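You operate a simulated robot arm through the tools that you are given. There is no shell and no other tool.

You run a simulated robot arm. Do the job below in one go: nothing can be reset, and whatever is moved stays where it is left.

## Task
Put things in order on the packing bench. At the end: the blue desk wiper is on the grey plastic tray; the blue felt pad stands where the blue desk wiper stood; the brown wooden brush stands where the blue felt pad stood; the brown bottle (marked "GLAZE LIQUID") stands where the clear powder cup stood; the clear powder cup from the packing bench stands on top of the white card (marked "TEST"); whatever was shut is shut again. Leave all else as you found it, and nothing knocked over.

The check looks at the end state, three seconds after you hand in, the way a careful person would. Anything else that was tipped, shoved, dropped, spilled or broken makes it a failure.

## Robot
A 7-joint arm with a two-finger gripper, fixed in place. Base frame: the origin is on the floor under the middle of its stand, x ahead of it, y to its left, z up; the work surface is at about z = 0.9. Readings come in m, rad, newtons and seconds.
With the tool pointing down near the work surface it reaches from about 0.34 to 0.72 m from the base axis. Its first joint turns from -1.152 to 1.152 rad. Payload 2.45 kg.
The tool frame sits at the grasp point between the pads (the TCP): z along the fingers, y along the line on which they close. The tips reach 0.026 m beyond it. The gripper opens to 0.096 m; its body begins 0.069 m behind the TCP.
Orientation is that of the tool frame in the base frame, as [roll, pitch, yaw] about the fixed x, y, z axes, in that order (R = Rz(yaw) Ry(pitch) Rx(roll)). With the fingers straight down and closing along the base's y, the tool's x points along the base's -x, its y along +y and its z along -z.

## Interface
- The arm moves only by the tool nudge_tool. Its argument "commands" is a list of rows, each an object (a shift or turn left out is 0, a gripper value left out holds the last) with "rotation": the turn, a rotation vector about the tool's x, y, z in rad, a list of three; "translation": the shift along the tool's x, y, z in m, a list of three; "jaw": the gripper command, from -1 (fully open) to 1 (shut), values between in proportion. In form: [{"rotation": [wx, wy, wz], "translation": [tx, ty, tz], "jaw": jaw}, ...]. A call has 1 to 20 rows; each row shifts and turns the commanded pose from where the row before left it, along the tool's axes as they then stand. Each row takes 0.2 s and may step no farther than 0.05 m and 0.15 rad from the row before; otherwise, or with a gripper value out of range, the whole call is refused. A pose out of reach is approached as far as the arm can. The call stops where the force on the tool passes 40 N (or 10 N more than at its start, if that is more) or the arm is blocked; 0.2 s more then pass. Each finger travels about 0.05 m/s and halts on what it meets, pressing with about 36 N; the grip force reading is that of the motor and also rises with nothing between the fingers. The clock runs only during rows and for 0.2 s after the last one: add rows that do not move to give the fingers time. The reply holds the time, the measured pose of the TCP, the force on the tool along the base axes, the opening and the grip force, in the units named above and with some noise, with the torque about the TCP (base axes, N m) and any sound that the robot's microphone picked up.
- Cameras (640 x 400 px; columns grow to the right, rows downward): "scene" is fixed at [0.1597, -0.3907, 1.4151]; the picture's right is [0.80, -0.59, 0.00], its down [-0.38, -0.52, -0.77] and it looks along [0.45, 0.62, -0.64] (base axes); focal length 288 px, centre (320, 200). "wrist" rides on the gripper at [0.082, 0.003, -0.098] in the tool frame; the picture's right is [-0.04, 1.00, 0.00], its down [-0.73, -0.03, -0.68] and it looks along [-0.68, -0.03, 0.73] (tool axes); focal length 256 px, centre (320, 200). There is no depth. A picture from a camera that has moved, and an enlarged one, comes with that camera's place and axes in the base frame and with its lens.
- get_image(camera): a new picture of that camera. No time passes.
- enlarge(camera, box): a new picture of the part [left, top, right, bottom] of that camera's present view, enlarged. No time passes.
- job_done(): hands the job in; it is judged then, once.

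Places have to be worked out from the pictures, the camera data and where the tool is seen. Open the gripper and draw the arm clear of the work before you hand the job in, unless the task says otherwise.

The tools are called after "Call:" as a command line: name --argument value ..., lists and objects as JSON in quotes. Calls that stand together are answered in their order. nudge_tool: Moves the arm, as the interface text tells. Its arguments: {"type":"object","properties":{"commands":{"type":"array"}},"required":["commands"]} The other tools are called the same way: get_image (camera) takes a picture; enlarge (camera, box) takes an enlarged picture of a part of a camera's view; job_done () hands the job in.

At the start:

```text
time: 0.0
tcp_pos: [0.3827, 0.1763, 1.1666]
tool_rot: [-3.141, 0.0, -3.141]
ft_force: [0.1, 0.6, 1.3]
ft_torque: [0.0, 0.02, -0.04]
width: 0.0957
grasp_force: 0.0
```

scene: 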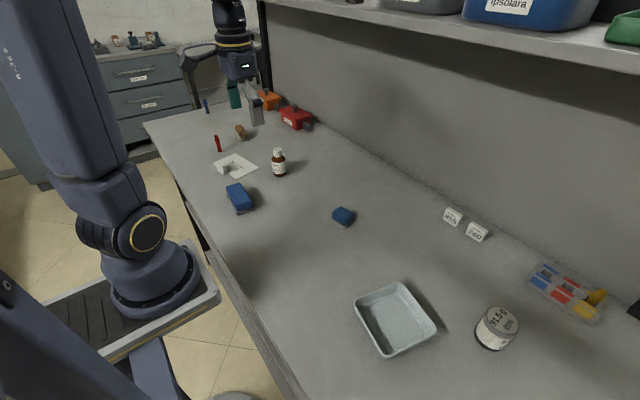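
wrist: 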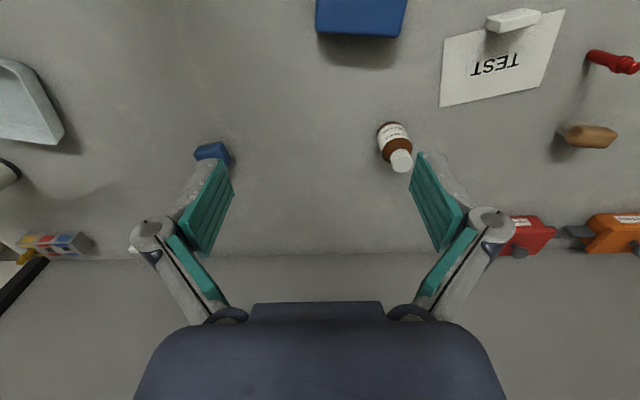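

I'll start by looking closely at the scene to tell the objects apart.

Call:
enlarge --camera "scene" --box '[140, 70, 380, 220]'

Call:
enlarge --camera "scene" --box '[320, 180, 640, 380]'

Call:
enlarge --camera "wrist" --box '[300, 0, 640, 212]'

Call:
enlarge --camera "scene" --box '[80, 0, 320, 150]'

```text
2.67 times, centred on (260, 145) of scene
camera zoom: at [0.1597, -0.3907, 1.4151], right [0.8, -0.59, 0.0], down [-0.38, -0.52, -0.77], along [0.45, 0.62, -0.64], focal length 768 px, centre (480, 347)
```

zoom: 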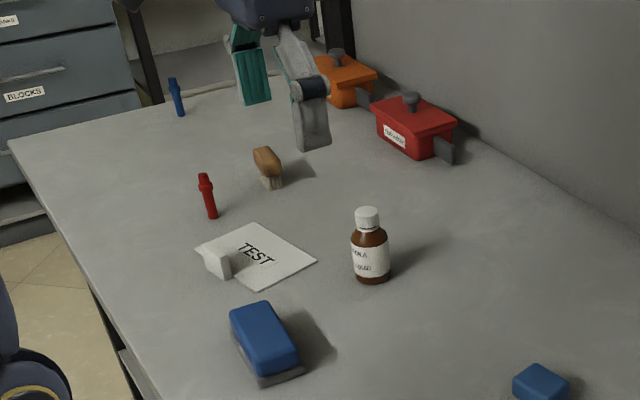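

```text
2.00 times, centred on (480, 280) of scene
camera zoom: at [0.1597, -0.3907, 1.4151], right [0.8, -0.59, 0.0], down [-0.38, -0.52, -0.77], along [0.45, 0.62, -0.64], focal length 576 px, centre (0, 40)
```

zoom: 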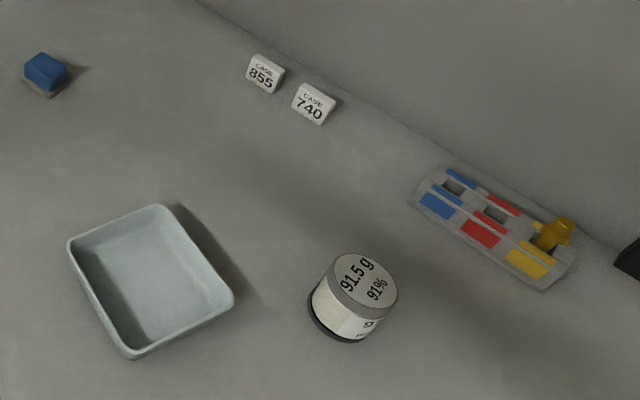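

```text
1.88 times, centred on (470, 106) of wrist
camera zoom: at [0.3018, 0.1779, 1.2638], right [0.04, 1.0, 0.0], down [0.73, -0.03, 0.68], along [0.68, -0.03, -0.73], focal length 482 px, centre (38, 377)
```

zoom: 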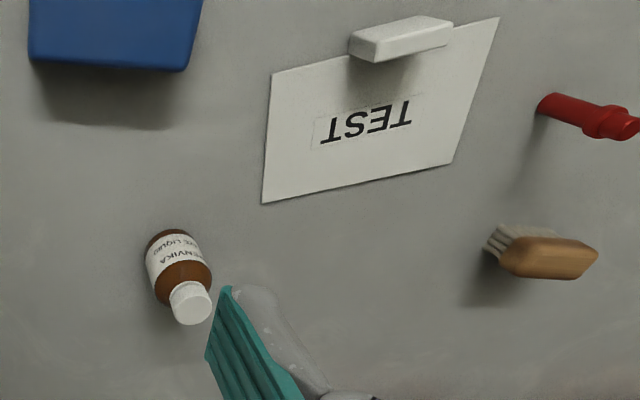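

```text
2.67 times, centred on (200, 75) of scene
camera zoom: at [0.1597, -0.3907, 1.4151], right [0.8, -0.59, 0.0], down [-0.38, -0.52, -0.77], along [0.45, 0.62, -0.64], focal length 768 px, centre (640, 533)
```

zoom: 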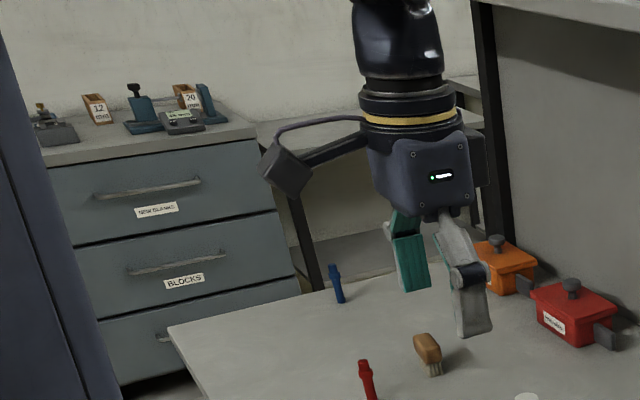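

The two blue blocks need a closer look, as does the labelled jar. The bench objects are all low (under about 0.1 m), so I'll move the wrist camera at a safe height to view the small blue block around (0.53, 0.0).

Call:
nudge_tool --commands '[{"translation": [0, -0.036, 0.021], "jaw": -1}, {"translation": [0, -0.036, 0.021]}, {"translation": [0, -0.036, 0.021]}, {"translation": [0, -0.036, 0.021]}, {"translation": [0, -0.036, 0.021]}, {}]'

Call:
get_image --camera "wrist"

```text
time: 1.4
tcp_pos: [0.3819, -0.0049, 1.0613]
tool_rot: [3.142, 0.0, 3.14]
ft_force: [-0.7, 0.1, -0.6]
ft_torque: [0.0, -0.01, 0.03]
width: 0.0961
grasp_force: 0.0
```

```text
taken
camera wrist: at [0.3013, -0.0026, 1.159], right [0.04, 1.0, 0.0], down [0.73, -0.03, 0.68], along [0.68, -0.03, -0.73], focal length 256 px, centre (320, 200)
```

wrist: 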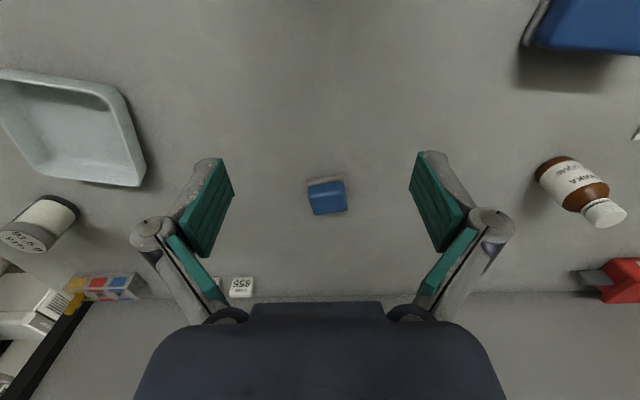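

Call:
enlarge --camera "wrist" --box '[270, 150, 390, 225]'

Call:
enlarge --camera "wrist" --box '[500, 0, 640, 88]'

Call:
enlarge --camera "wrist" --box '[0, 50, 240, 300]'

Call:
enlarge --camera "scene" --box '[320, 190, 370, 240]'

Call:
enlarge --camera "scene" --box '[205, 165, 275, 225]'

```text
5.33 times, centred on (330, 188) of wrist
camera zoom: at [0.3013, -0.0026, 1.159], right [0.04, 1.0, 0.0], down [0.73, -0.03, 0.68], along [0.68, -0.03, -0.73], focal length 1365 px, centre (267, 267)
```

zoom: 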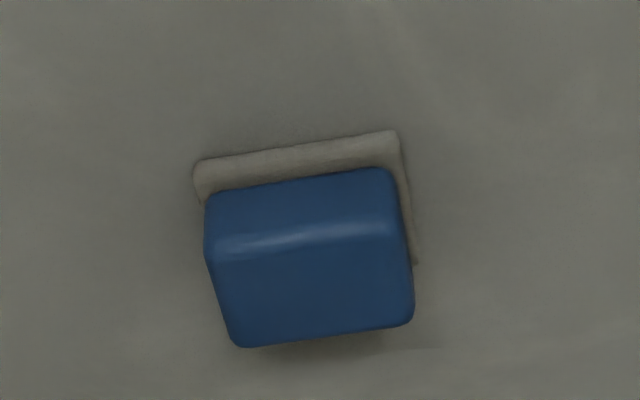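

```text
4.55 times, centred on (570, 44) of wrist
camera zoom: at [0.3013, -0.0026, 1.159], right [0.04, 1.0, 0.0], down [0.73, -0.03, 0.68], along [0.68, -0.03, -0.73], focal length 1164 px, centre (-816, 909)
```

zoom: 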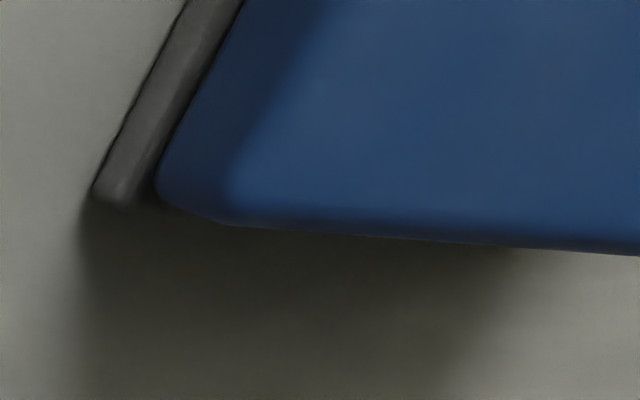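

```text
1.60 times, centred on (120, 175) of wrist
camera zoom: at [0.3013, -0.0026, 1.159], right [0.04, 1.0, 0.0], down [0.73, -0.03, 0.68], along [0.68, -0.03, -0.73], focal length 410 px, centre (640, 240)
```

zoom: 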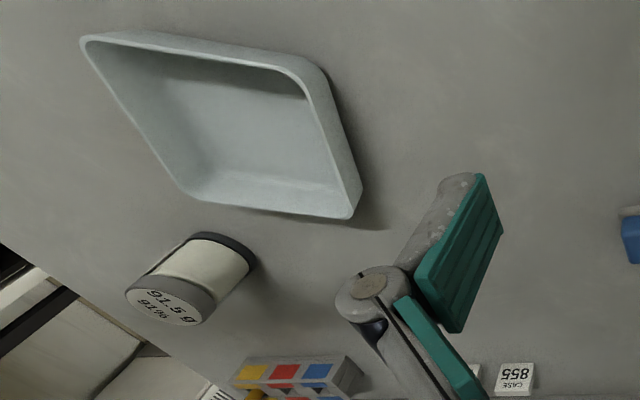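

```text
8.00 times, centred on (345, 215) of scene
camera zoom: at [0.1597, -0.3907, 1.4151], right [0.8, -0.59, 0.0], down [-0.38, -0.52, -0.77], along [0.45, 0.62, -0.64], focal length 2305 px, centre (120, 80)
```

zoom: 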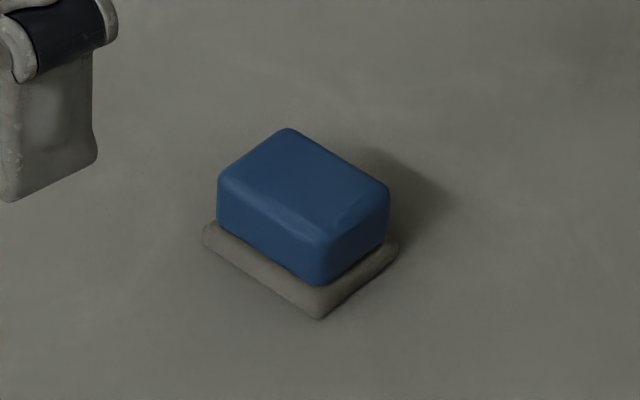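

```text
6.67 times, centred on (240, 195) of scene
camera zoom: at [0.1597, -0.3907, 1.4151], right [0.8, -0.59, 0.0], down [-0.38, -0.52, -0.77], along [0.45, 0.62, -0.64], focal length 1921 px, centre (853, 233)
```

zoom: 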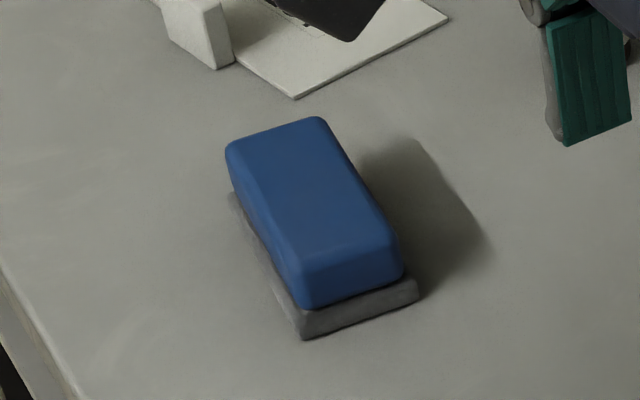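

The small block has light grey felt under it, and the large block is a bigger eraser-like handle with a dark base. Next I'll move over to the tray and jar side to inspect those.

Call:
nudge_tool --commands '[{"translation": [0, -0.045, 0]}, {"translation": [0, -0.045, 0]}, {"translation": [0, -0.045, 0]}, {"translation": [0, -0.045, 0]}, {"translation": [0, -0.045, 0]}, {"translation": [0, -0.045, 0]}, {"translation": [0, -0.045, 0]}, {"translation": [0, -0.045, 0]}, {}]'

Call:
get_image --camera "wrist"

Call:
get_image --camera "scene"

```text
time: 3.4
tcp_pos: [0.3799, -0.3652, 1.0623]
tool_rot: [-3.141, -0.001, 3.14]
ft_force: [-0.1, 0.3, 0.1]
ft_torque: [0.02, -0.01, 0.0]
width: 0.0959
grasp_force: 0.0
```

```text
taken
camera wrist: at [0.3001, -0.3624, 1.1595], right [0.04, 1.0, 0.0], down [0.73, -0.03, 0.68], along [0.68, -0.03, -0.73], focal length 256 px, centre (320, 200)
```

wrist: 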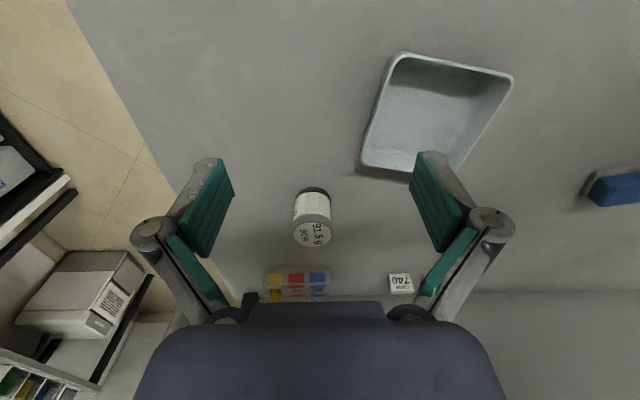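

```text
taken
```

scene: 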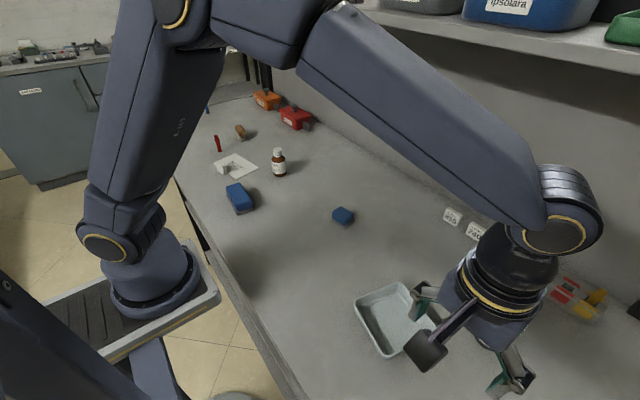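

Call:
enlarge --camera "wrist" --box '[270, 165, 360, 260]'

Call:
enlarge --camera "wrist" --box '[340, 30, 540, 190]'

Call:
enlarge --camera "wrist" --box '[230, 240, 440, 320]'

Call:
enlarge --camera "wrist" --box '[0, 100, 200, 400]'

```text
4.21 times, centred on (315, 212) of wrist
camera zoom: at [0.3001, -0.3624, 1.1595], right [0.04, 1.0, 0.0], down [0.73, -0.03, 0.68], along [0.68, -0.03, -0.73], focal length 1078 px, centre (341, 147)
```

zoom: 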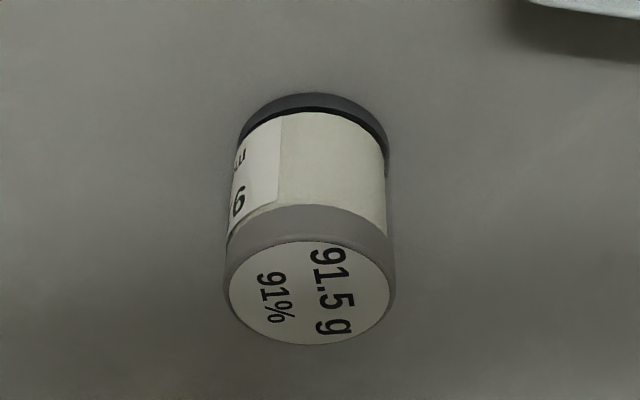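

```text
2.50 times, centred on (440, 110) of wrist
camera zoom: at [0.3001, -0.3624, 1.1595], right [0.04, 1.0, 0.0], down [0.73, -0.03, 0.68], along [0.68, -0.03, -0.73], focal length 640 px, centre (20, 425)
```

zoom: 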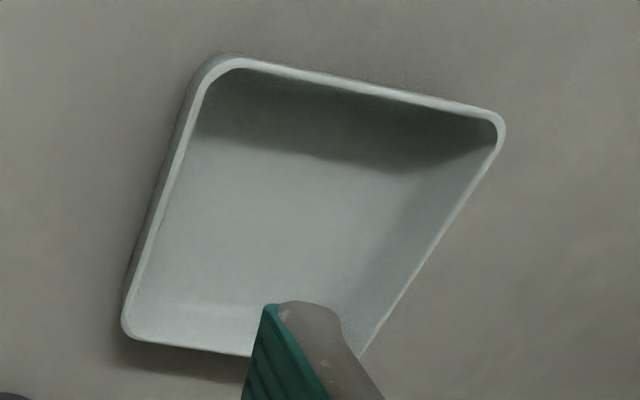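

```text
3.05 times, centred on (335, 280) of wrist
camera zoom: at [0.3001, -0.3624, 1.1595], right [0.04, 1.0, 0.0], down [0.73, -0.03, 0.68], along [0.68, -0.03, -0.73], focal length 780 px, centre (274, -44)
```

zoom: 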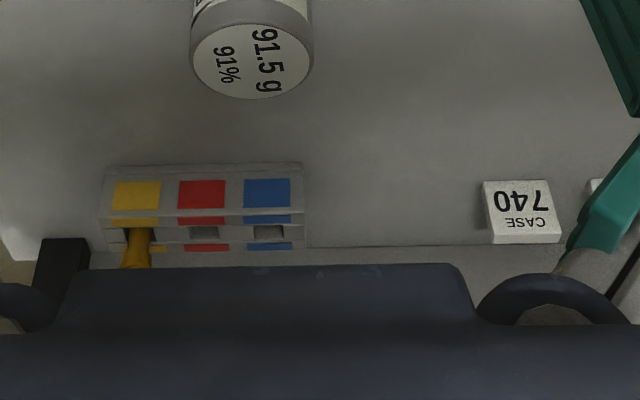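

```text
1.33 times, centred on (100, 250) of wrist
camera zoom: at [0.3001, -0.3624, 1.1595], right [0.04, 1.0, 0.0], down [0.73, -0.03, 0.68], along [0.68, -0.03, -0.73], focal length 341 px, centre (613, 133)
```

zoom: 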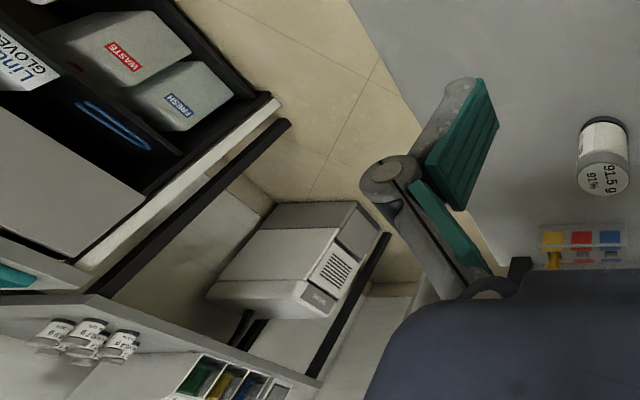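

The other powder cups are on a far shelf, so the 91.5 g cup at about (0.543, -0.382), 50 mm across and 60 mm tall, is the one I need. Now I'll centre the camera over the tray to measure it, since that also helps decide which blue object is meant to go in it.

Call:
nudge_tool --commands '[{"translation": [0, 0.035, 0]}, {"translation": [0, 0.035, 0]}, {"translation": [0, 0.035, 0]}, {}, {}]'

Call:
get_image --camera "wrist"

Call:
enlarge --camera "wrist" --box '[220, 20, 420, 190]'

```text
time: 4.6
tcp_pos: [0.3831, -0.2602, 1.0612]
tool_rot: [-3.141, 0.0, 3.14]
ft_force: [-0.2, 0.5, -0.6]
ft_torque: [0.0, 0.01, 0.01]
width: 0.0959
grasp_force: 0.0
```

```text
taken
camera wrist: at [0.3013, -0.2575, 1.1589], right [0.04, 1.0, 0.0], down [0.73, -0.03, 0.68], along [0.68, -0.03, -0.73], focal length 256 px, centre (320, 200)
```

wrist: 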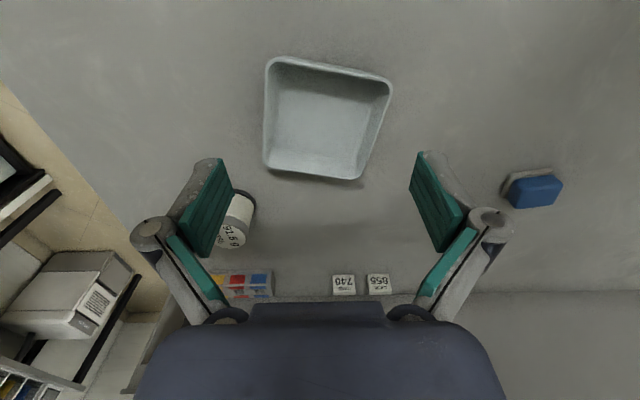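

```text
2.35 times, centred on (320, 105) of wrist
camera zoom: at [0.3013, -0.2575, 1.1589], right [0.04, 1.0, 0.0], down [0.73, -0.03, 0.68], along [0.68, -0.03, -0.73], focal length 602 px, centre (320, 424)
```

zoom: 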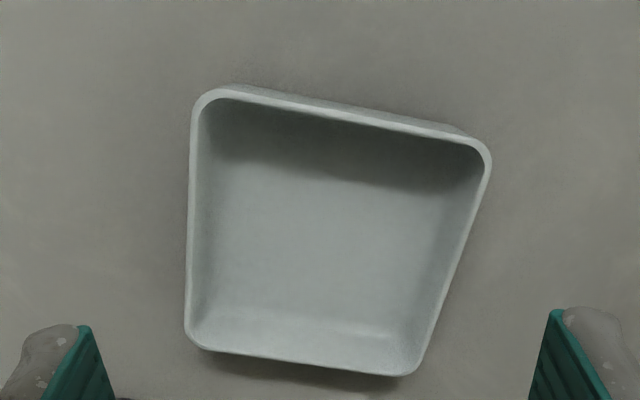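

The tray is about 0.11 m square, centred near (0.42, -0.26), with floor roughly 0.097 m wide. Now I'll go over to the large blue block and turn the tool -90° (camera on the -y side), which is also the orientation for gripping it across its short side.

Call:
nudge_tool --commands '[{"translation": [0.002, 0.044, -0.006]}, {"translation": [0.002, 0.044, -0.006]}, {"translation": [0.002, 0.044, -0.006]}, {"translation": [0.002, 0.044, -0.006]}, {"translation": [0.002, 0.044, -0.006]}, {"translation": [0.002, 0.044, -0.006]}, {"translation": [0.002, 0.044, -0.006]}, {"translation": [0.002, 0.044, -0.006]}, {"rotation": [0, 0, -0.1428]}, {"rotation": [0, 0, -0.1428]}, {"rotation": [0, 0, -0.1428]}, {"rotation": [0, 0, -0.1428]}, {"rotation": [0, 0, -0.1428]}, {"rotation": [0, 0, -0.1428]}, {"rotation": [0, 0, -0.1428]}, {"rotation": [0, 0, -0.1428]}, {"rotation": [0, 0, -0.1428]}, {"rotation": [0, 0, -0.1428]}]'

Call:
get_image --camera "wrist"

```text
time: 8.4
tcp_pos: [0.3674, 0.092, 1.1109]
tool_rot: [3.141, 0.0, -1.713]
ft_force: [0.5, 0.4, -0.5]
ft_torque: [-0.01, 0.0, 0.05]
width: 0.0959
grasp_force: 0.1
```

```text
taken
camera wrist: at [0.3525, 0.0113, 1.2072], right [-0.98, 0.18, 0.0], down [0.13, 0.72, 0.68], along [0.12, 0.67, -0.73], focal length 256 px, centre (320, 200)
```

wrist: 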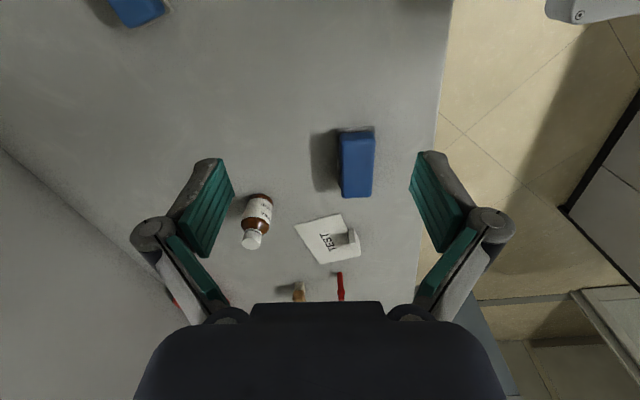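

Large block is in view. I'll lower and approach so its outline can be measured more precisely.

Call:
nudge_tool --commands '[{"translation": [-0.0082, 0.0087, 0.037]}, {"translation": [-0.0082, 0.0087, 0.037]}, {"translation": [-0.0082, 0.0087, 0.037]}, {}, {}]'

Call:
get_image --camera "wrist"

Call:
enlarge --camera "wrist" --box '[230, 120, 410, 260]'

```text
time: 9.6
tcp_pos: [0.3446, 0.1199, 0.9969]
tool_rot: [3.141, -0.001, -1.714]
ft_force: [0.1, 0.4, -0.5]
ft_torque: [0.01, -0.03, 0.01]
width: 0.0961
grasp_force: 0.1
```

```text
taken
camera wrist: at [0.33, 0.0392, 1.0952], right [-0.98, 0.18, 0.0], down [0.13, 0.72, 0.68], along [0.12, 0.67, -0.73], focal length 256 px, centre (320, 200)
```

wrist: 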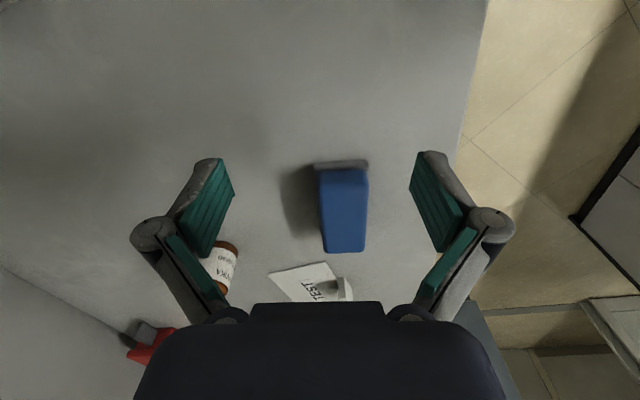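

```text
2.86 times, centred on (320, 190) of wrist
camera zoom: at [0.33, 0.0392, 1.0952], right [-0.98, 0.18, 0.0], down [0.13, 0.72, 0.68], along [0.12, 0.67, -0.73], focal length 731 px, centre (320, 229)
```

zoom: 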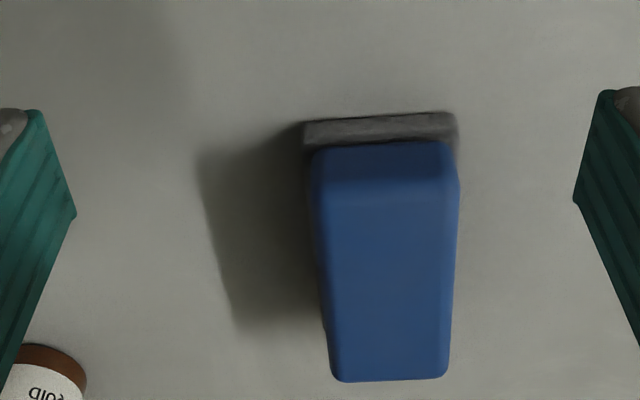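

The large block measures roughly 0.049 m x 0.094 m and its long axis is tilted about 0.1 rad from y. I'll zoom tightly on its base layer, then compare it with the small block.

Call:
enlarge --camera "wrist" --box '[300, 145, 380, 195]'

Call:
enlarge --camera "scene" --box '[215, 175, 260, 220]'

Call:
enlarge --camera "scene" --box '[330, 200, 360, 230]'

```text
8.00 times, centred on (340, 170) of wrist
camera zoom: at [0.33, 0.0392, 1.0952], right [-0.98, 0.18, 0.0], down [0.13, 0.72, 0.68], along [0.12, 0.67, -0.73], focal length 2048 px, centre (160, 440)
```

zoom: 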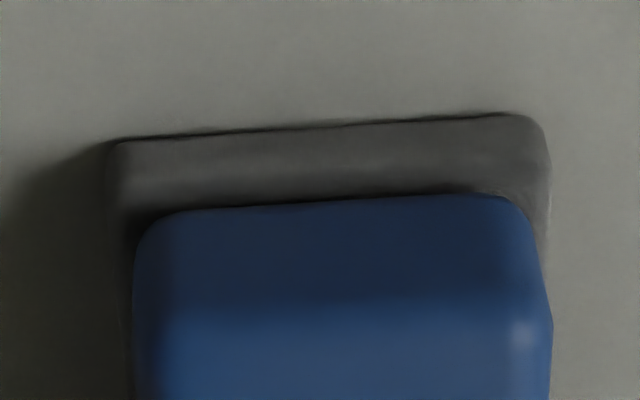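

```text
8.89 times, centred on (238, 198) of scene
camera zoom: at [0.1597, -0.3906, 1.4151], right [0.8, -0.59, 0.0], down [-0.38, -0.52, -0.77], along [0.45, 0.62, -0.64], focal length 2561 px, centre (1053, 222)
```

zoom: 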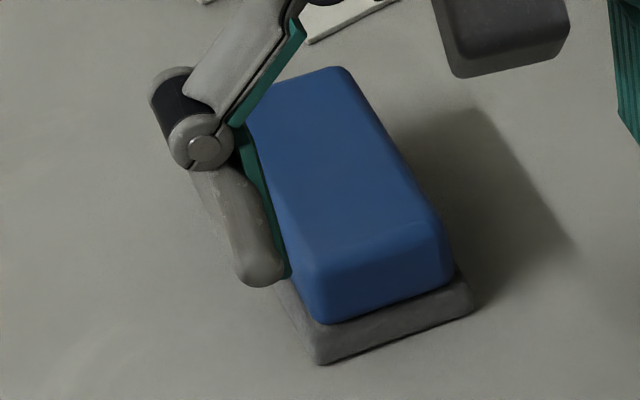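

```text
13.33 times, centred on (345, 215) of scene
camera zoom: at [0.1597, -0.3906, 1.4151], right [0.8, -0.59, 0.0], down [-0.38, -0.52, -0.77], along [0.45, 0.62, -0.64], focal length 3842 px, centre (-13, 0)
```

zoom: 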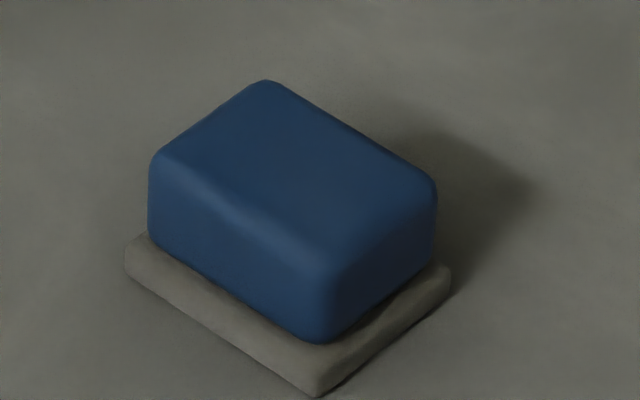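

I judge the large block to be the desk wiper and the small felt-bottomed block the felt pad. I'll raise and shift toward it for a steeper second view, which will pin down its length and top height, and trim the yaw to match the block.

Call:
nudge_tool --commands '[{"translation": [0, 0, -0.034]}, {"translation": [-0.035, 0.005, 0]}, {"translation": [-0.035, 0.005, 0]}, {"rotation": [0, 0, -0.033]}, {}, {}]'

Call:
get_image --camera "wrist"

Call:
enlarge --camera "wrist" --box '[240, 40, 400, 190]'

Call:
enlarge --camera "scene" --box '[205, 165, 275, 225]'

```text
time: 11.0
tcp_pos: [0.3444, 0.191, 1.0309]
tool_rot: [3.141, 0.001, -1.681]
ft_force: [0.5, 0.2, -0.6]
ft_torque: [0.0, -0.01, 0.02]
width: 0.0961
grasp_force: 0.1
```

```text
taken
camera wrist: at [0.3326, 0.1092, 1.1296], right [-0.99, 0.15, 0.0], down [0.11, 0.73, 0.68], along [0.1, 0.67, -0.73], focal length 256 px, centre (320, 200)
```

wrist: 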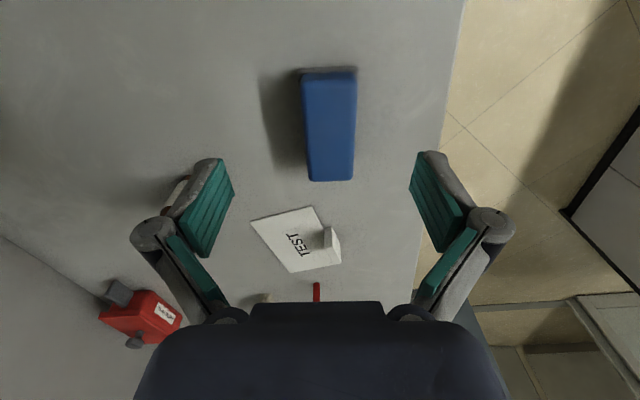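

```text
2.67 times, centred on (320, 115) of wrist
camera zoom: at [0.3326, 0.1092, 1.1296], right [-0.99, 0.15, 0.0], down [0.11, 0.73, 0.68], along [0.1, 0.67, -0.73], focal length 683 px, centre (320, 427)
```

zoom: 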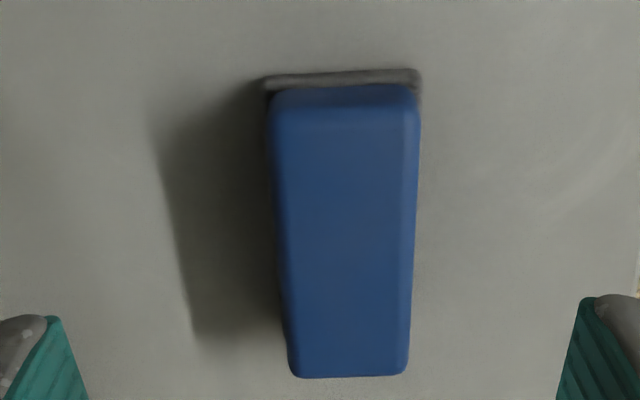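

```text
6.67 times, centred on (240, 195) of scene
camera zoom: at [0.1597, -0.3906, 1.4151], right [0.8, -0.59, 0.0], down [-0.38, -0.52, -0.77], along [0.45, 0.62, -0.64], focal length 1921 px, centre (853, 233)
```

zoom: 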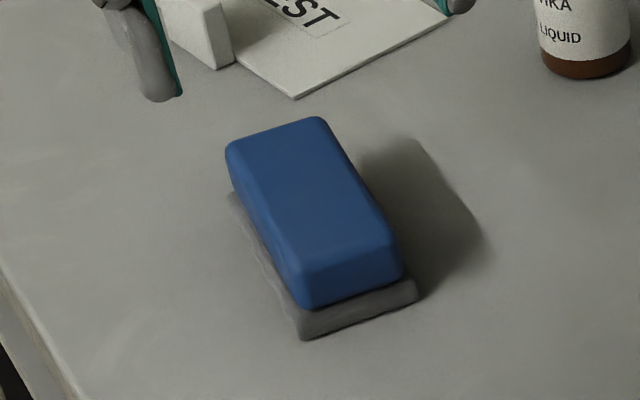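

Triangulating gives a wiper of about 0.096 x 0.048 m, top at z ≈ 0.935, centre near (0.341, 0.221). I'll look at the small block from close up too before committing.

Call:
nudge_tool --commands '[{"translation": [0.0324, -0.0269, 0.0035]}, {"translation": [0.0324, -0.0269, 0.0035]}, {"translation": [0.0324, -0.0269, 0.0035]}, {"translation": [0.0324, -0.0269, 0.0035]}, {"translation": [0.0324, -0.0269, 0.0035]}, {"translation": [0.0324, -0.0269, 0.0035]}, {"translation": [0.0324, -0.0269, 0.0035]}, {"translation": [0.0324, -0.0269, 0.0035]}, {}, {}]'

Call:
get_image --camera "wrist"

Call:
enlarge --camera "wrist" --box '[270, 140, 370, 220]'

```text
time: 13.2
tcp_pos: [0.5292, -0.0912, 1.0039]
tool_rot: [-3.14, 0.0, -1.683]
ft_force: [-0.5, -0.6, 0.0]
ft_torque: [0.01, -0.01, 0.0]
width: 0.096
grasp_force: 0.1
```

```text
taken
camera wrist: at [0.5181, -0.1726, 1.1017], right [-0.99, 0.15, 0.0], down [0.11, 0.73, 0.68], along [0.1, 0.67, -0.73], focal length 256 px, centre (320, 200)
```

wrist: 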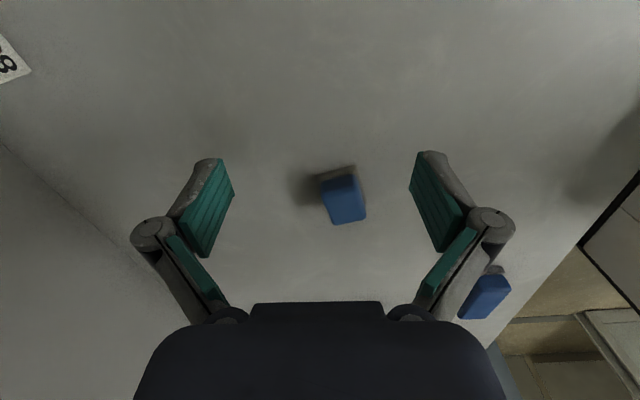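

```text
5.00 times, centred on (320, 180) of wrist
camera zoom: at [0.5181, -0.1726, 1.1017], right [-0.99, 0.15, 0.0], down [0.11, 0.73, 0.68], along [0.1, 0.67, -0.73], focal length 1280 px, centre (320, 300)
```

zoom: 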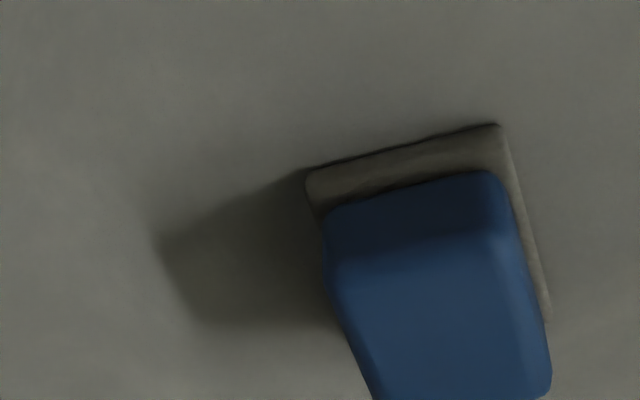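

The small block clearly has a felt bottom, so it is the felt pad (centre about (0.524, 0.003), 0.041 x 0.052 m). I'll go back over the wiper and stop above it before descending.

Call:
nudge_tool --commands '[{"translation": [-0.0361, 0.0277, -0.0036]}, {"translation": [-0.0361, 0.0277, -0.0036]}, {"translation": [-0.0361, 0.0277, -0.0036]}, {"translation": [-0.0361, 0.0277, -0.0036]}, {"translation": [-0.0361, 0.0277, -0.0036]}, {"translation": [-0.0361, 0.0277, -0.0036]}, {"translation": [-0.0361, 0.0277, -0.0036]}, {"translation": [-0.0361, 0.0277, -0.0036]}, {}, {}]'

Call:
enlarge --camera "scene" --box '[180, 120, 310, 230]'

Call:
get_image --camera "wrist"

```text
time: 15.4
tcp_pos: [0.342, 0.2234, 1.0326]
tool_rot: [-3.141, -0.002, -1.684]
ft_force: [0.0, -0.1, 0.2]
ft_torque: [0.0, 0.01, -0.01]
width: 0.096
grasp_force: 0.1
```

```text
3.64 times, centred on (245, 175) of scene
camera zoom: at [0.1597, -0.3906, 1.4151], right [0.8, -0.59, 0.0], down [-0.38, -0.52, -0.77], along [0.45, 0.62, -0.64], focal length 1048 px, centre (593, 291)
```

zoom: 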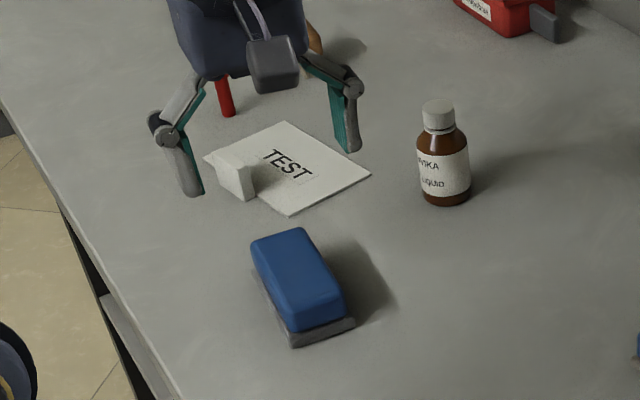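

```text
taken
camera wrist: at [0.3303, 0.1411, 1.1293], right [-0.99, 0.15, 0.0], down [0.11, 0.73, 0.68], along [0.1, 0.67, -0.73], focal length 256 px, centre (320, 200)
```

wrist: 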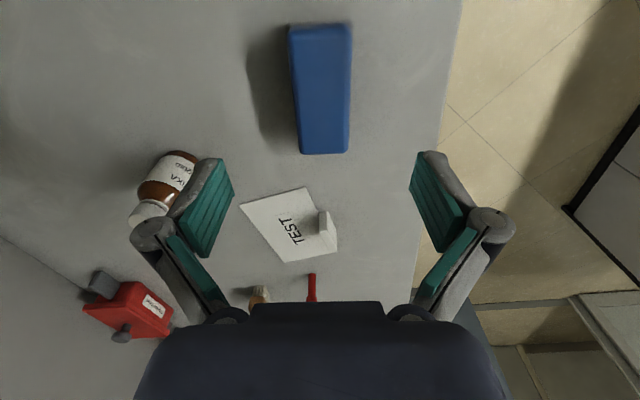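

The gripper is aligned above the wiper at (0.342, 0.223). Descending to z ≈ 0.946 so the tips straddle only the blue body, then closing.

Call:
nudge_tool --commands '[{"translation": [0, 0, 0.03]}, {"translation": [0, 0, 0.03]}, {"translation": [0, 0, 0.0265]}, {}, {}]'

Call:
enlarge --camera "scene" --box '[190, 150, 300, 230]'

Call:
get_image --camera "wrist"

```text
time: 16.6
tcp_pos: [0.342, 0.2215, 0.9478]
tool_rot: [3.141, -0.001, -1.681]
ft_force: [-1.3, 0.4, 0.4]
ft_torque: [-0.02, 0.0, -0.01]
width: 0.0961
grasp_force: 0.2
```

```text
5.00 times, centred on (245, 190) of scene
camera zoom: at [0.1597, -0.3907, 1.4151], right [0.8, -0.59, 0.0], down [-0.38, -0.52, -0.77], along [0.45, 0.62, -0.64], focal length 1441 px, centre (695, 250)
```

zoom: 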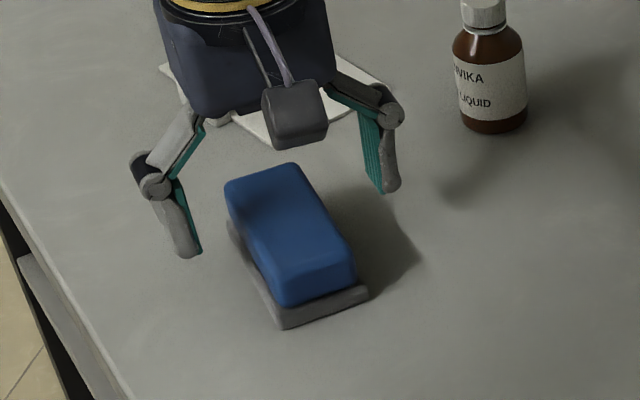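

```text
taken
camera wrist: at [0.3306, 0.1404, 1.0442], right [-0.99, 0.15, 0.0], down [0.11, 0.73, 0.68], along [0.1, 0.67, -0.73], focal length 256 px, centre (320, 200)
```

wrist: 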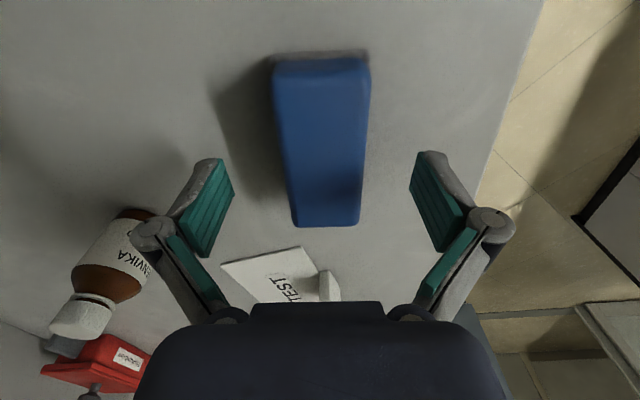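

The fingers straddle the wiper near its middle. Closing now.

Call:
nudge_tool --commands '[{"jaw": 1}, {"jaw": 1}, {"jaw": 1}, {"jaw": 1}, {"jaw": 1}]'

Call:
enlarge --camera "scene" --box '[190, 150, 300, 230]'

```text
time: 17.8
tcp_pos: [0.3421, 0.2218, 0.9478]
tool_rot: [3.142, 0.001, -1.683]
ft_force: [-0.1, 0.4, 3.6]
ft_torque: [-0.02, 0.03, -0.08]
width: 0.0433
grasp_force: 35.9
```

```text
5.00 times, centred on (245, 190) of scene
camera zoom: at [0.1597, -0.3907, 1.4151], right [0.8, -0.59, 0.0], down [-0.38, -0.52, -0.77], along [0.45, 0.62, -0.64], focal length 1441 px, centre (695, 250)
```

zoom: 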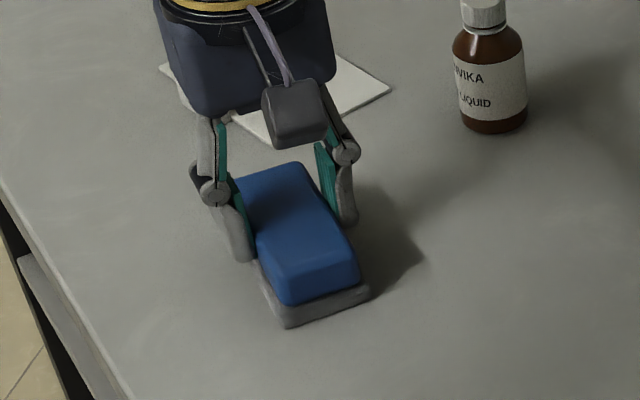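

The grip is firm at 0.0433 m. Lifting straight up first and checking that it hangs securely.

Call:
nudge_tool --commands '[{"translation": [0, 0, -0.02]}, {"translation": [0, 0, -0.04]}, {"translation": [0, 0, -0.045]}, {"translation": [0, 0, -0.015]}, {"rotation": [0, 0, 0.106]}, {}]'

Call:
get_image --camera "wrist"

```text
time: 19.2
tcp_pos: [0.3405, 0.2218, 1.0676]
tool_rot: [3.141, -0.001, -1.791]
ft_force: [0.3, 1.1, -0.6]
ft_torque: [-0.02, 0.0, 0.0]
width: 0.043
grasp_force: 36.2
```

```text
taken
camera wrist: at [0.3209, 0.1416, 1.1644], right [-0.97, 0.26, 0.0], down [0.19, 0.71, 0.68], along [0.17, 0.66, -0.73], focal length 256 px, centre (320, 200)
```

wrist: 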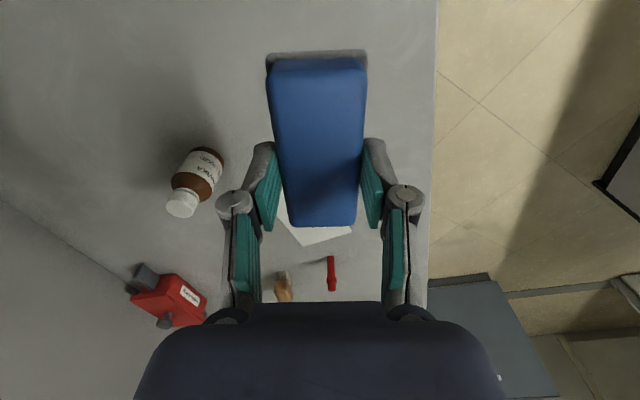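

The wiper is held level. Carrying it at z ≈ 1.067 to above the tray centre near (0.420, -0.261).

Call:
nudge_tool --commands '[{"translation": [0.0412, -0.0166, 0]}, {"translation": [0.0412, -0.0166, 0]}, {"translation": [0.0412, -0.0166, 0]}, {"translation": [0.0412, -0.0166, 0]}, {"translation": [0.0412, -0.0166, 0]}, {"translation": [0.0412, -0.0166, 0]}, {"translation": [0.0412, -0.0166, 0]}, {"translation": [0.0412, -0.0166, 0]}, {"translation": [0.0412, -0.0166, 0]}, {"translation": [0.0412, -0.0166, 0]}, {"translation": [0.0412, -0.0166, 0]}, {}, {}]'

Call:
get_image --camera "wrist"

Call:
enlarge --camera "scene" --box '[300, 230, 500, 380]'

```text
time: 22.0
tcp_pos: [0.4211, -0.2593, 1.066]
tool_rot: [-3.141, 0.0, -1.787]
ft_force: [0.9, -1.2, -0.4]
ft_torque: [0.02, 0.0, 0.0]
width: 0.0431
grasp_force: 36.0
```

```text
taken
camera wrist: at [0.4013, -0.3404, 1.1637], right [-0.97, 0.25, 0.0], down [0.19, 0.71, 0.68], along [0.17, 0.66, -0.73], focal length 256 px, centre (320, 200)
```

wrist: 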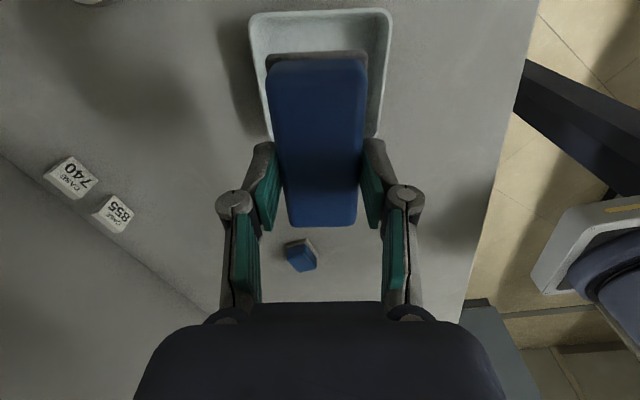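

```text
2.67 times, centred on (400, 305) of scene
camera zoom: at [0.1597, -0.3907, 1.4151], right [0.8, -0.59, 0.0], down [-0.38, -0.52, -0.77], along [0.45, 0.62, -0.64], focal length 768 px, centre (107, -80)
```

zoom: 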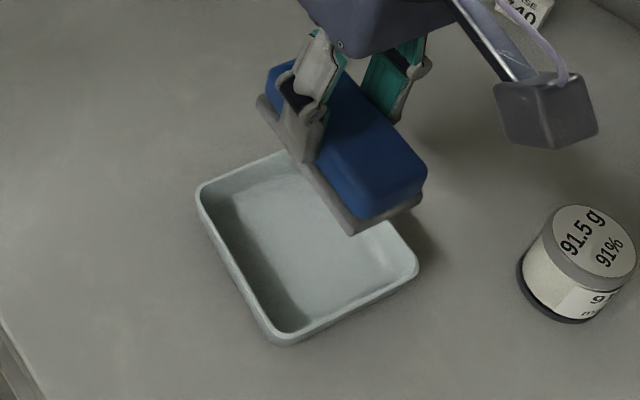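

The wiper is parallel to the tray sides. I'll zoom in to compare the wiper's length with the tray's inner length before lowering.

Call:
enlarge --camera "wrist" --box '[230, 0, 410, 150]'

Call:
enlarge --camera "scene" --box '[340, 250, 440, 370]'

```text
2.67 times, centred on (320, 75) of wrist
camera zoom: at [0.4013, -0.3404, 1.1637], right [-0.97, 0.25, 0.0], down [0.19, 0.71, 0.68], along [0.17, 0.66, -0.73], focal length 683 px, centre (320, 533)
```

zoom: 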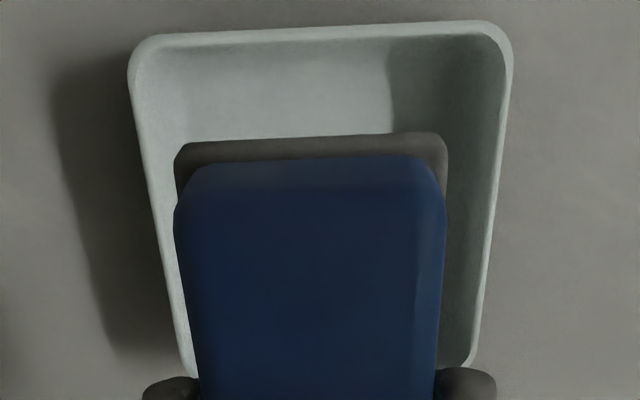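

```text
3.33 times, centred on (390, 310) of scene
camera zoom: at [0.1597, -0.3907, 1.4151], right [0.8, -0.59, 0.0], down [-0.38, -0.52, -0.77], along [0.45, 0.62, -0.64], focal length 960 px, centre (87, -167)
```

zoom: 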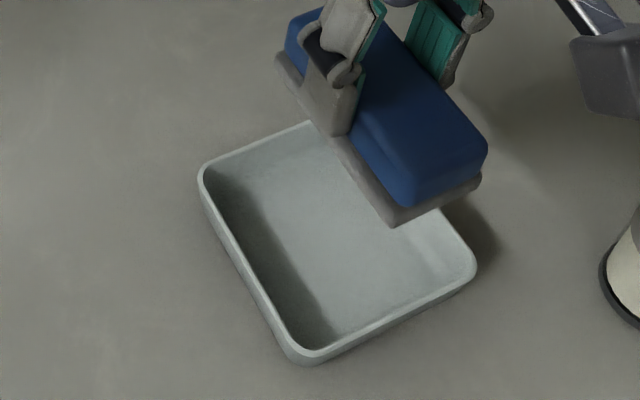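

The wiper (≈0.096 m) should just sit inside the tray. It is centred within about 1-2 mm; I'll lower until its bottom is just above the rim and check the margins again.

Call:
nudge_tool --commands '[{"translation": [0, 0, 0.04]}, {"translation": [0, 0, 0.035]}, {}, {}]'

Call:
enlarge --camera "wrist" --box '[230, 0, 410, 150]'

Call:
enlarge --camera "scene" --box '[340, 250, 440, 370]'

```text
time: 23.0
tcp_pos: [0.4204, -0.2609, 0.9913]
tool_rot: [-3.141, -0.001, -1.788]
ft_force: [0.3, 0.2, 0.1]
ft_torque: [-0.02, 0.01, -0.04]
width: 0.0432
grasp_force: 36.0
```

```text
2.67 times, centred on (320, 75) of wrist
camera zoom: at [0.4009, -0.34, 1.0886], right [-0.97, 0.25, 0.0], down [0.19, 0.71, 0.68], along [0.17, 0.66, -0.73], focal length 683 px, centre (320, 533)
```

zoom: 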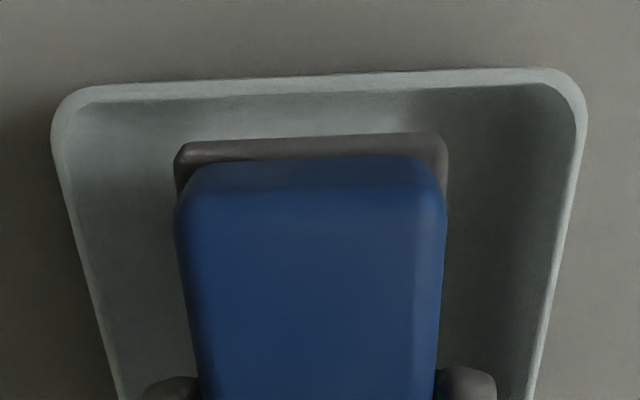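

```text
3.33 times, centred on (390, 310) of scene
camera zoom: at [0.1597, -0.3907, 1.4151], right [0.8, -0.59, 0.0], down [-0.38, -0.52, -0.77], along [0.45, 0.62, -0.64], focal length 960 px, centre (87, -167)
```

zoom: 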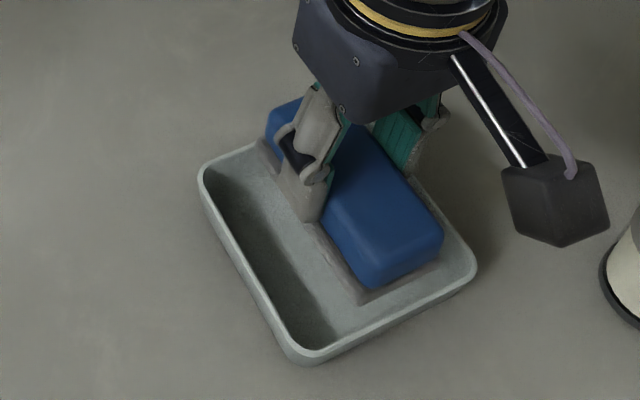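

Margins look even (about 4 mm at the near end, ample at the sides). I'll trim 0.012 rad of yaw and lower further in small steps watching the force.

Call:
nudge_tool --commands '[{"rotation": [0, 0, 0.012], "translation": [0, 0, 0.01]}, {"translation": [0, 0, 0.01]}, {"translation": [0, 0, 0.006]}, {"translation": [0, 0, 0.003]}, {}]'

Call:
enlarge --camera "wrist" --box '[210, 0, 430, 150]'

Call:
enlarge --camera "scene" --box '[340, 250, 440, 370]'

```text
time: 24.2
tcp_pos: [0.4223, -0.2596, 0.9616]
tool_rot: [3.141, 0.0, -1.799]
ft_force: [-0.7, 0.0, -0.7]
ft_torque: [-0.01, 0.01, -0.01]
width: 0.0431
grasp_force: 36.1
```

```text
2.67 times, centred on (320, 75) of wrist
camera zoom: at [0.401, -0.3401, 1.0598], right [-0.96, 0.27, 0.0], down [0.2, 0.71, 0.68], along [0.18, 0.65, -0.73], focal length 683 px, centre (320, 533)
```

zoom: 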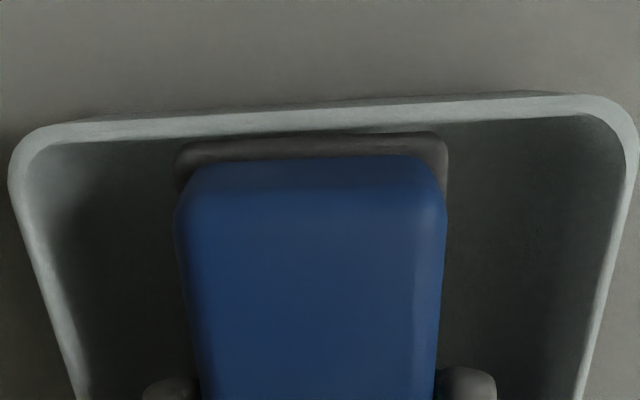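

```text
3.33 times, centred on (390, 310) of scene
camera zoom: at [0.1597, -0.3907, 1.4151], right [0.8, -0.59, 0.0], down [-0.38, -0.52, -0.77], along [0.45, 0.62, -0.64], focal length 960 px, centre (87, -167)
```

zoom: 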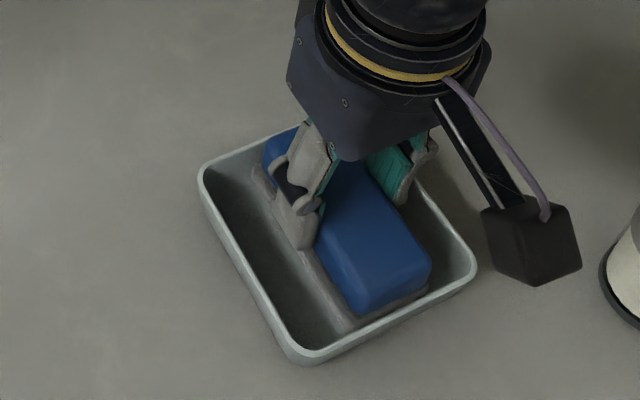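

No contact yet with the bottom at about z = 0.914. The scene view suggests the far end is a bit closer to the wall than the near end, so I shift 1.5 mm toward the near side and continue down in small steps.

Call:
nudge_tool --commands '[{"translation": [0.0015, 0, 0]}, {"translation": [0, 0, 0.002]}, {"translation": [0, 0, 0.002]}, {}]'

```text
time: 25.2
tcp_pos: [0.4226, -0.2615, 0.9589]
tool_rot: [-3.14, 0.0, -1.8]
ft_force: [0.2, 0.4, 0.3]
ft_torque: [0.01, 0.03, 0.0]
width: 0.0428
grasp_force: 35.8
```

Call:
nudge_tool --commands '[{"translation": [0, 0, 0.002]}, {"translation": [0, 0, 0.0015]}, {}]'

```text
time: 26.0
tcp_pos: [0.4216, -0.26, 0.9547]
tool_rot: [3.141, 0.0, -1.799]
ft_force: [-0.2, -0.7, -0.3]
ft_torque: [0.0, -0.03, 0.02]
width: 0.0429
grasp_force: 35.9
```

Still no contact with the bottom at about 0.907. Continuing a few more millimetres.

Call:
nudge_tool --commands '[{"translation": [0, 0, 0.0015]}, {"translation": [0, 0, 0.0015]}, {}]'

```text
time: 26.8
tcp_pos: [0.4213, -0.2609, 0.9526]
tool_rot: [-3.14, 0.0, -1.799]
ft_force: [0.9, 0.3, -1.1]
ft_torque: [0.0, -0.01, -0.03]
width: 0.043
grasp_force: 35.9
```

Call:
nudge_tool --commands '[{"translation": [0, 0, 0.0015]}, {}]'

Call:
enlarge --camera "scene" --box '[340, 250, 440, 370]'

```text
time: 27.4
tcp_pos: [0.421, -0.2604, 0.9505]
tool_rot: [-3.141, 0.001, -1.8]
ft_force: [-0.6, 0.9, 2.8]
ft_torque: [0.09, -0.01, -0.02]
width: 0.043
grasp_force: 35.8
```

```text
3.33 times, centred on (390, 310) of scene
camera zoom: at [0.1597, -0.3906, 1.4151], right [0.8, -0.59, 0.0], down [-0.38, -0.52, -0.77], along [0.45, 0.62, -0.64], focal length 960 px, centre (87, -167)
```

zoom: 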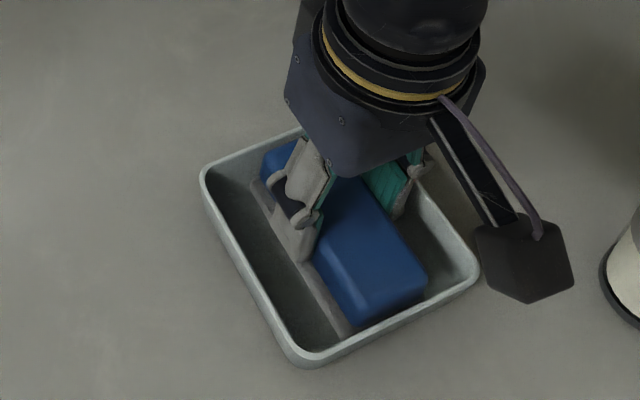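

A first light contact (2.8 N) with the wiper bottom near 0.903, which is about tray-floor height. One more tiny step to confirm it is seated.

Call:
nudge_tool --commands '[{"translation": [0, 0, 0.001]}, {}]'

```text
time: 28.0
tcp_pos: [0.4215, -0.2621, 0.951]
tool_rot: [-3.141, -0.001, -1.8]
ft_force: [-2.0, 3.2, 16.1]
ft_torque: [0.23, 0.08, -0.02]
width: 0.0433
grasp_force: 35.9
```

16 N vertical – it is firmly seated. I'll relieve 1 mm, then open only part way so the fingers stay clear of the tray walls.

Call:
nudge_tool --commands '[{"translation": [0, 0, -0.001]}, {"jaw": -0.2}, {"jaw": -0.2}, {"jaw": -0.2}]'

Call:
enlarge --camera "scene" --box '[340, 250, 440, 370]'

```text
time: 29.0
tcp_pos: [0.4212, -0.2619, 0.9503]
tool_rot: [3.14, -0.001, -1.8]
ft_force: [-0.5, -0.4, 0.0]
ft_torque: [0.04, -0.01, 0.01]
width: 0.0576
grasp_force: 0.0
```

```text
3.33 times, centred on (390, 310) of scene
camera zoom: at [0.1597, -0.3907, 1.4151], right [0.8, -0.59, 0.0], down [-0.38, -0.52, -0.77], along [0.45, 0.62, -0.64], focal length 960 px, centre (87, -167)
```

zoom: 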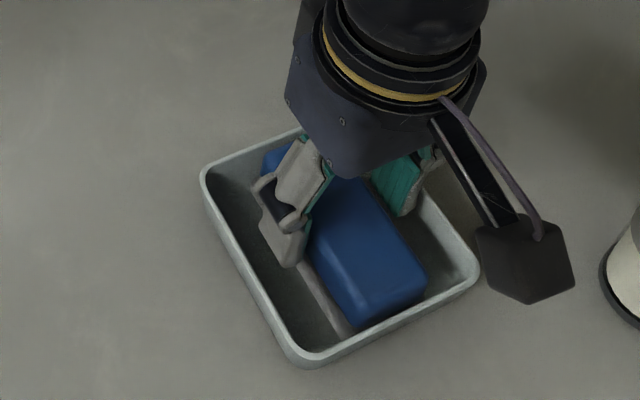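

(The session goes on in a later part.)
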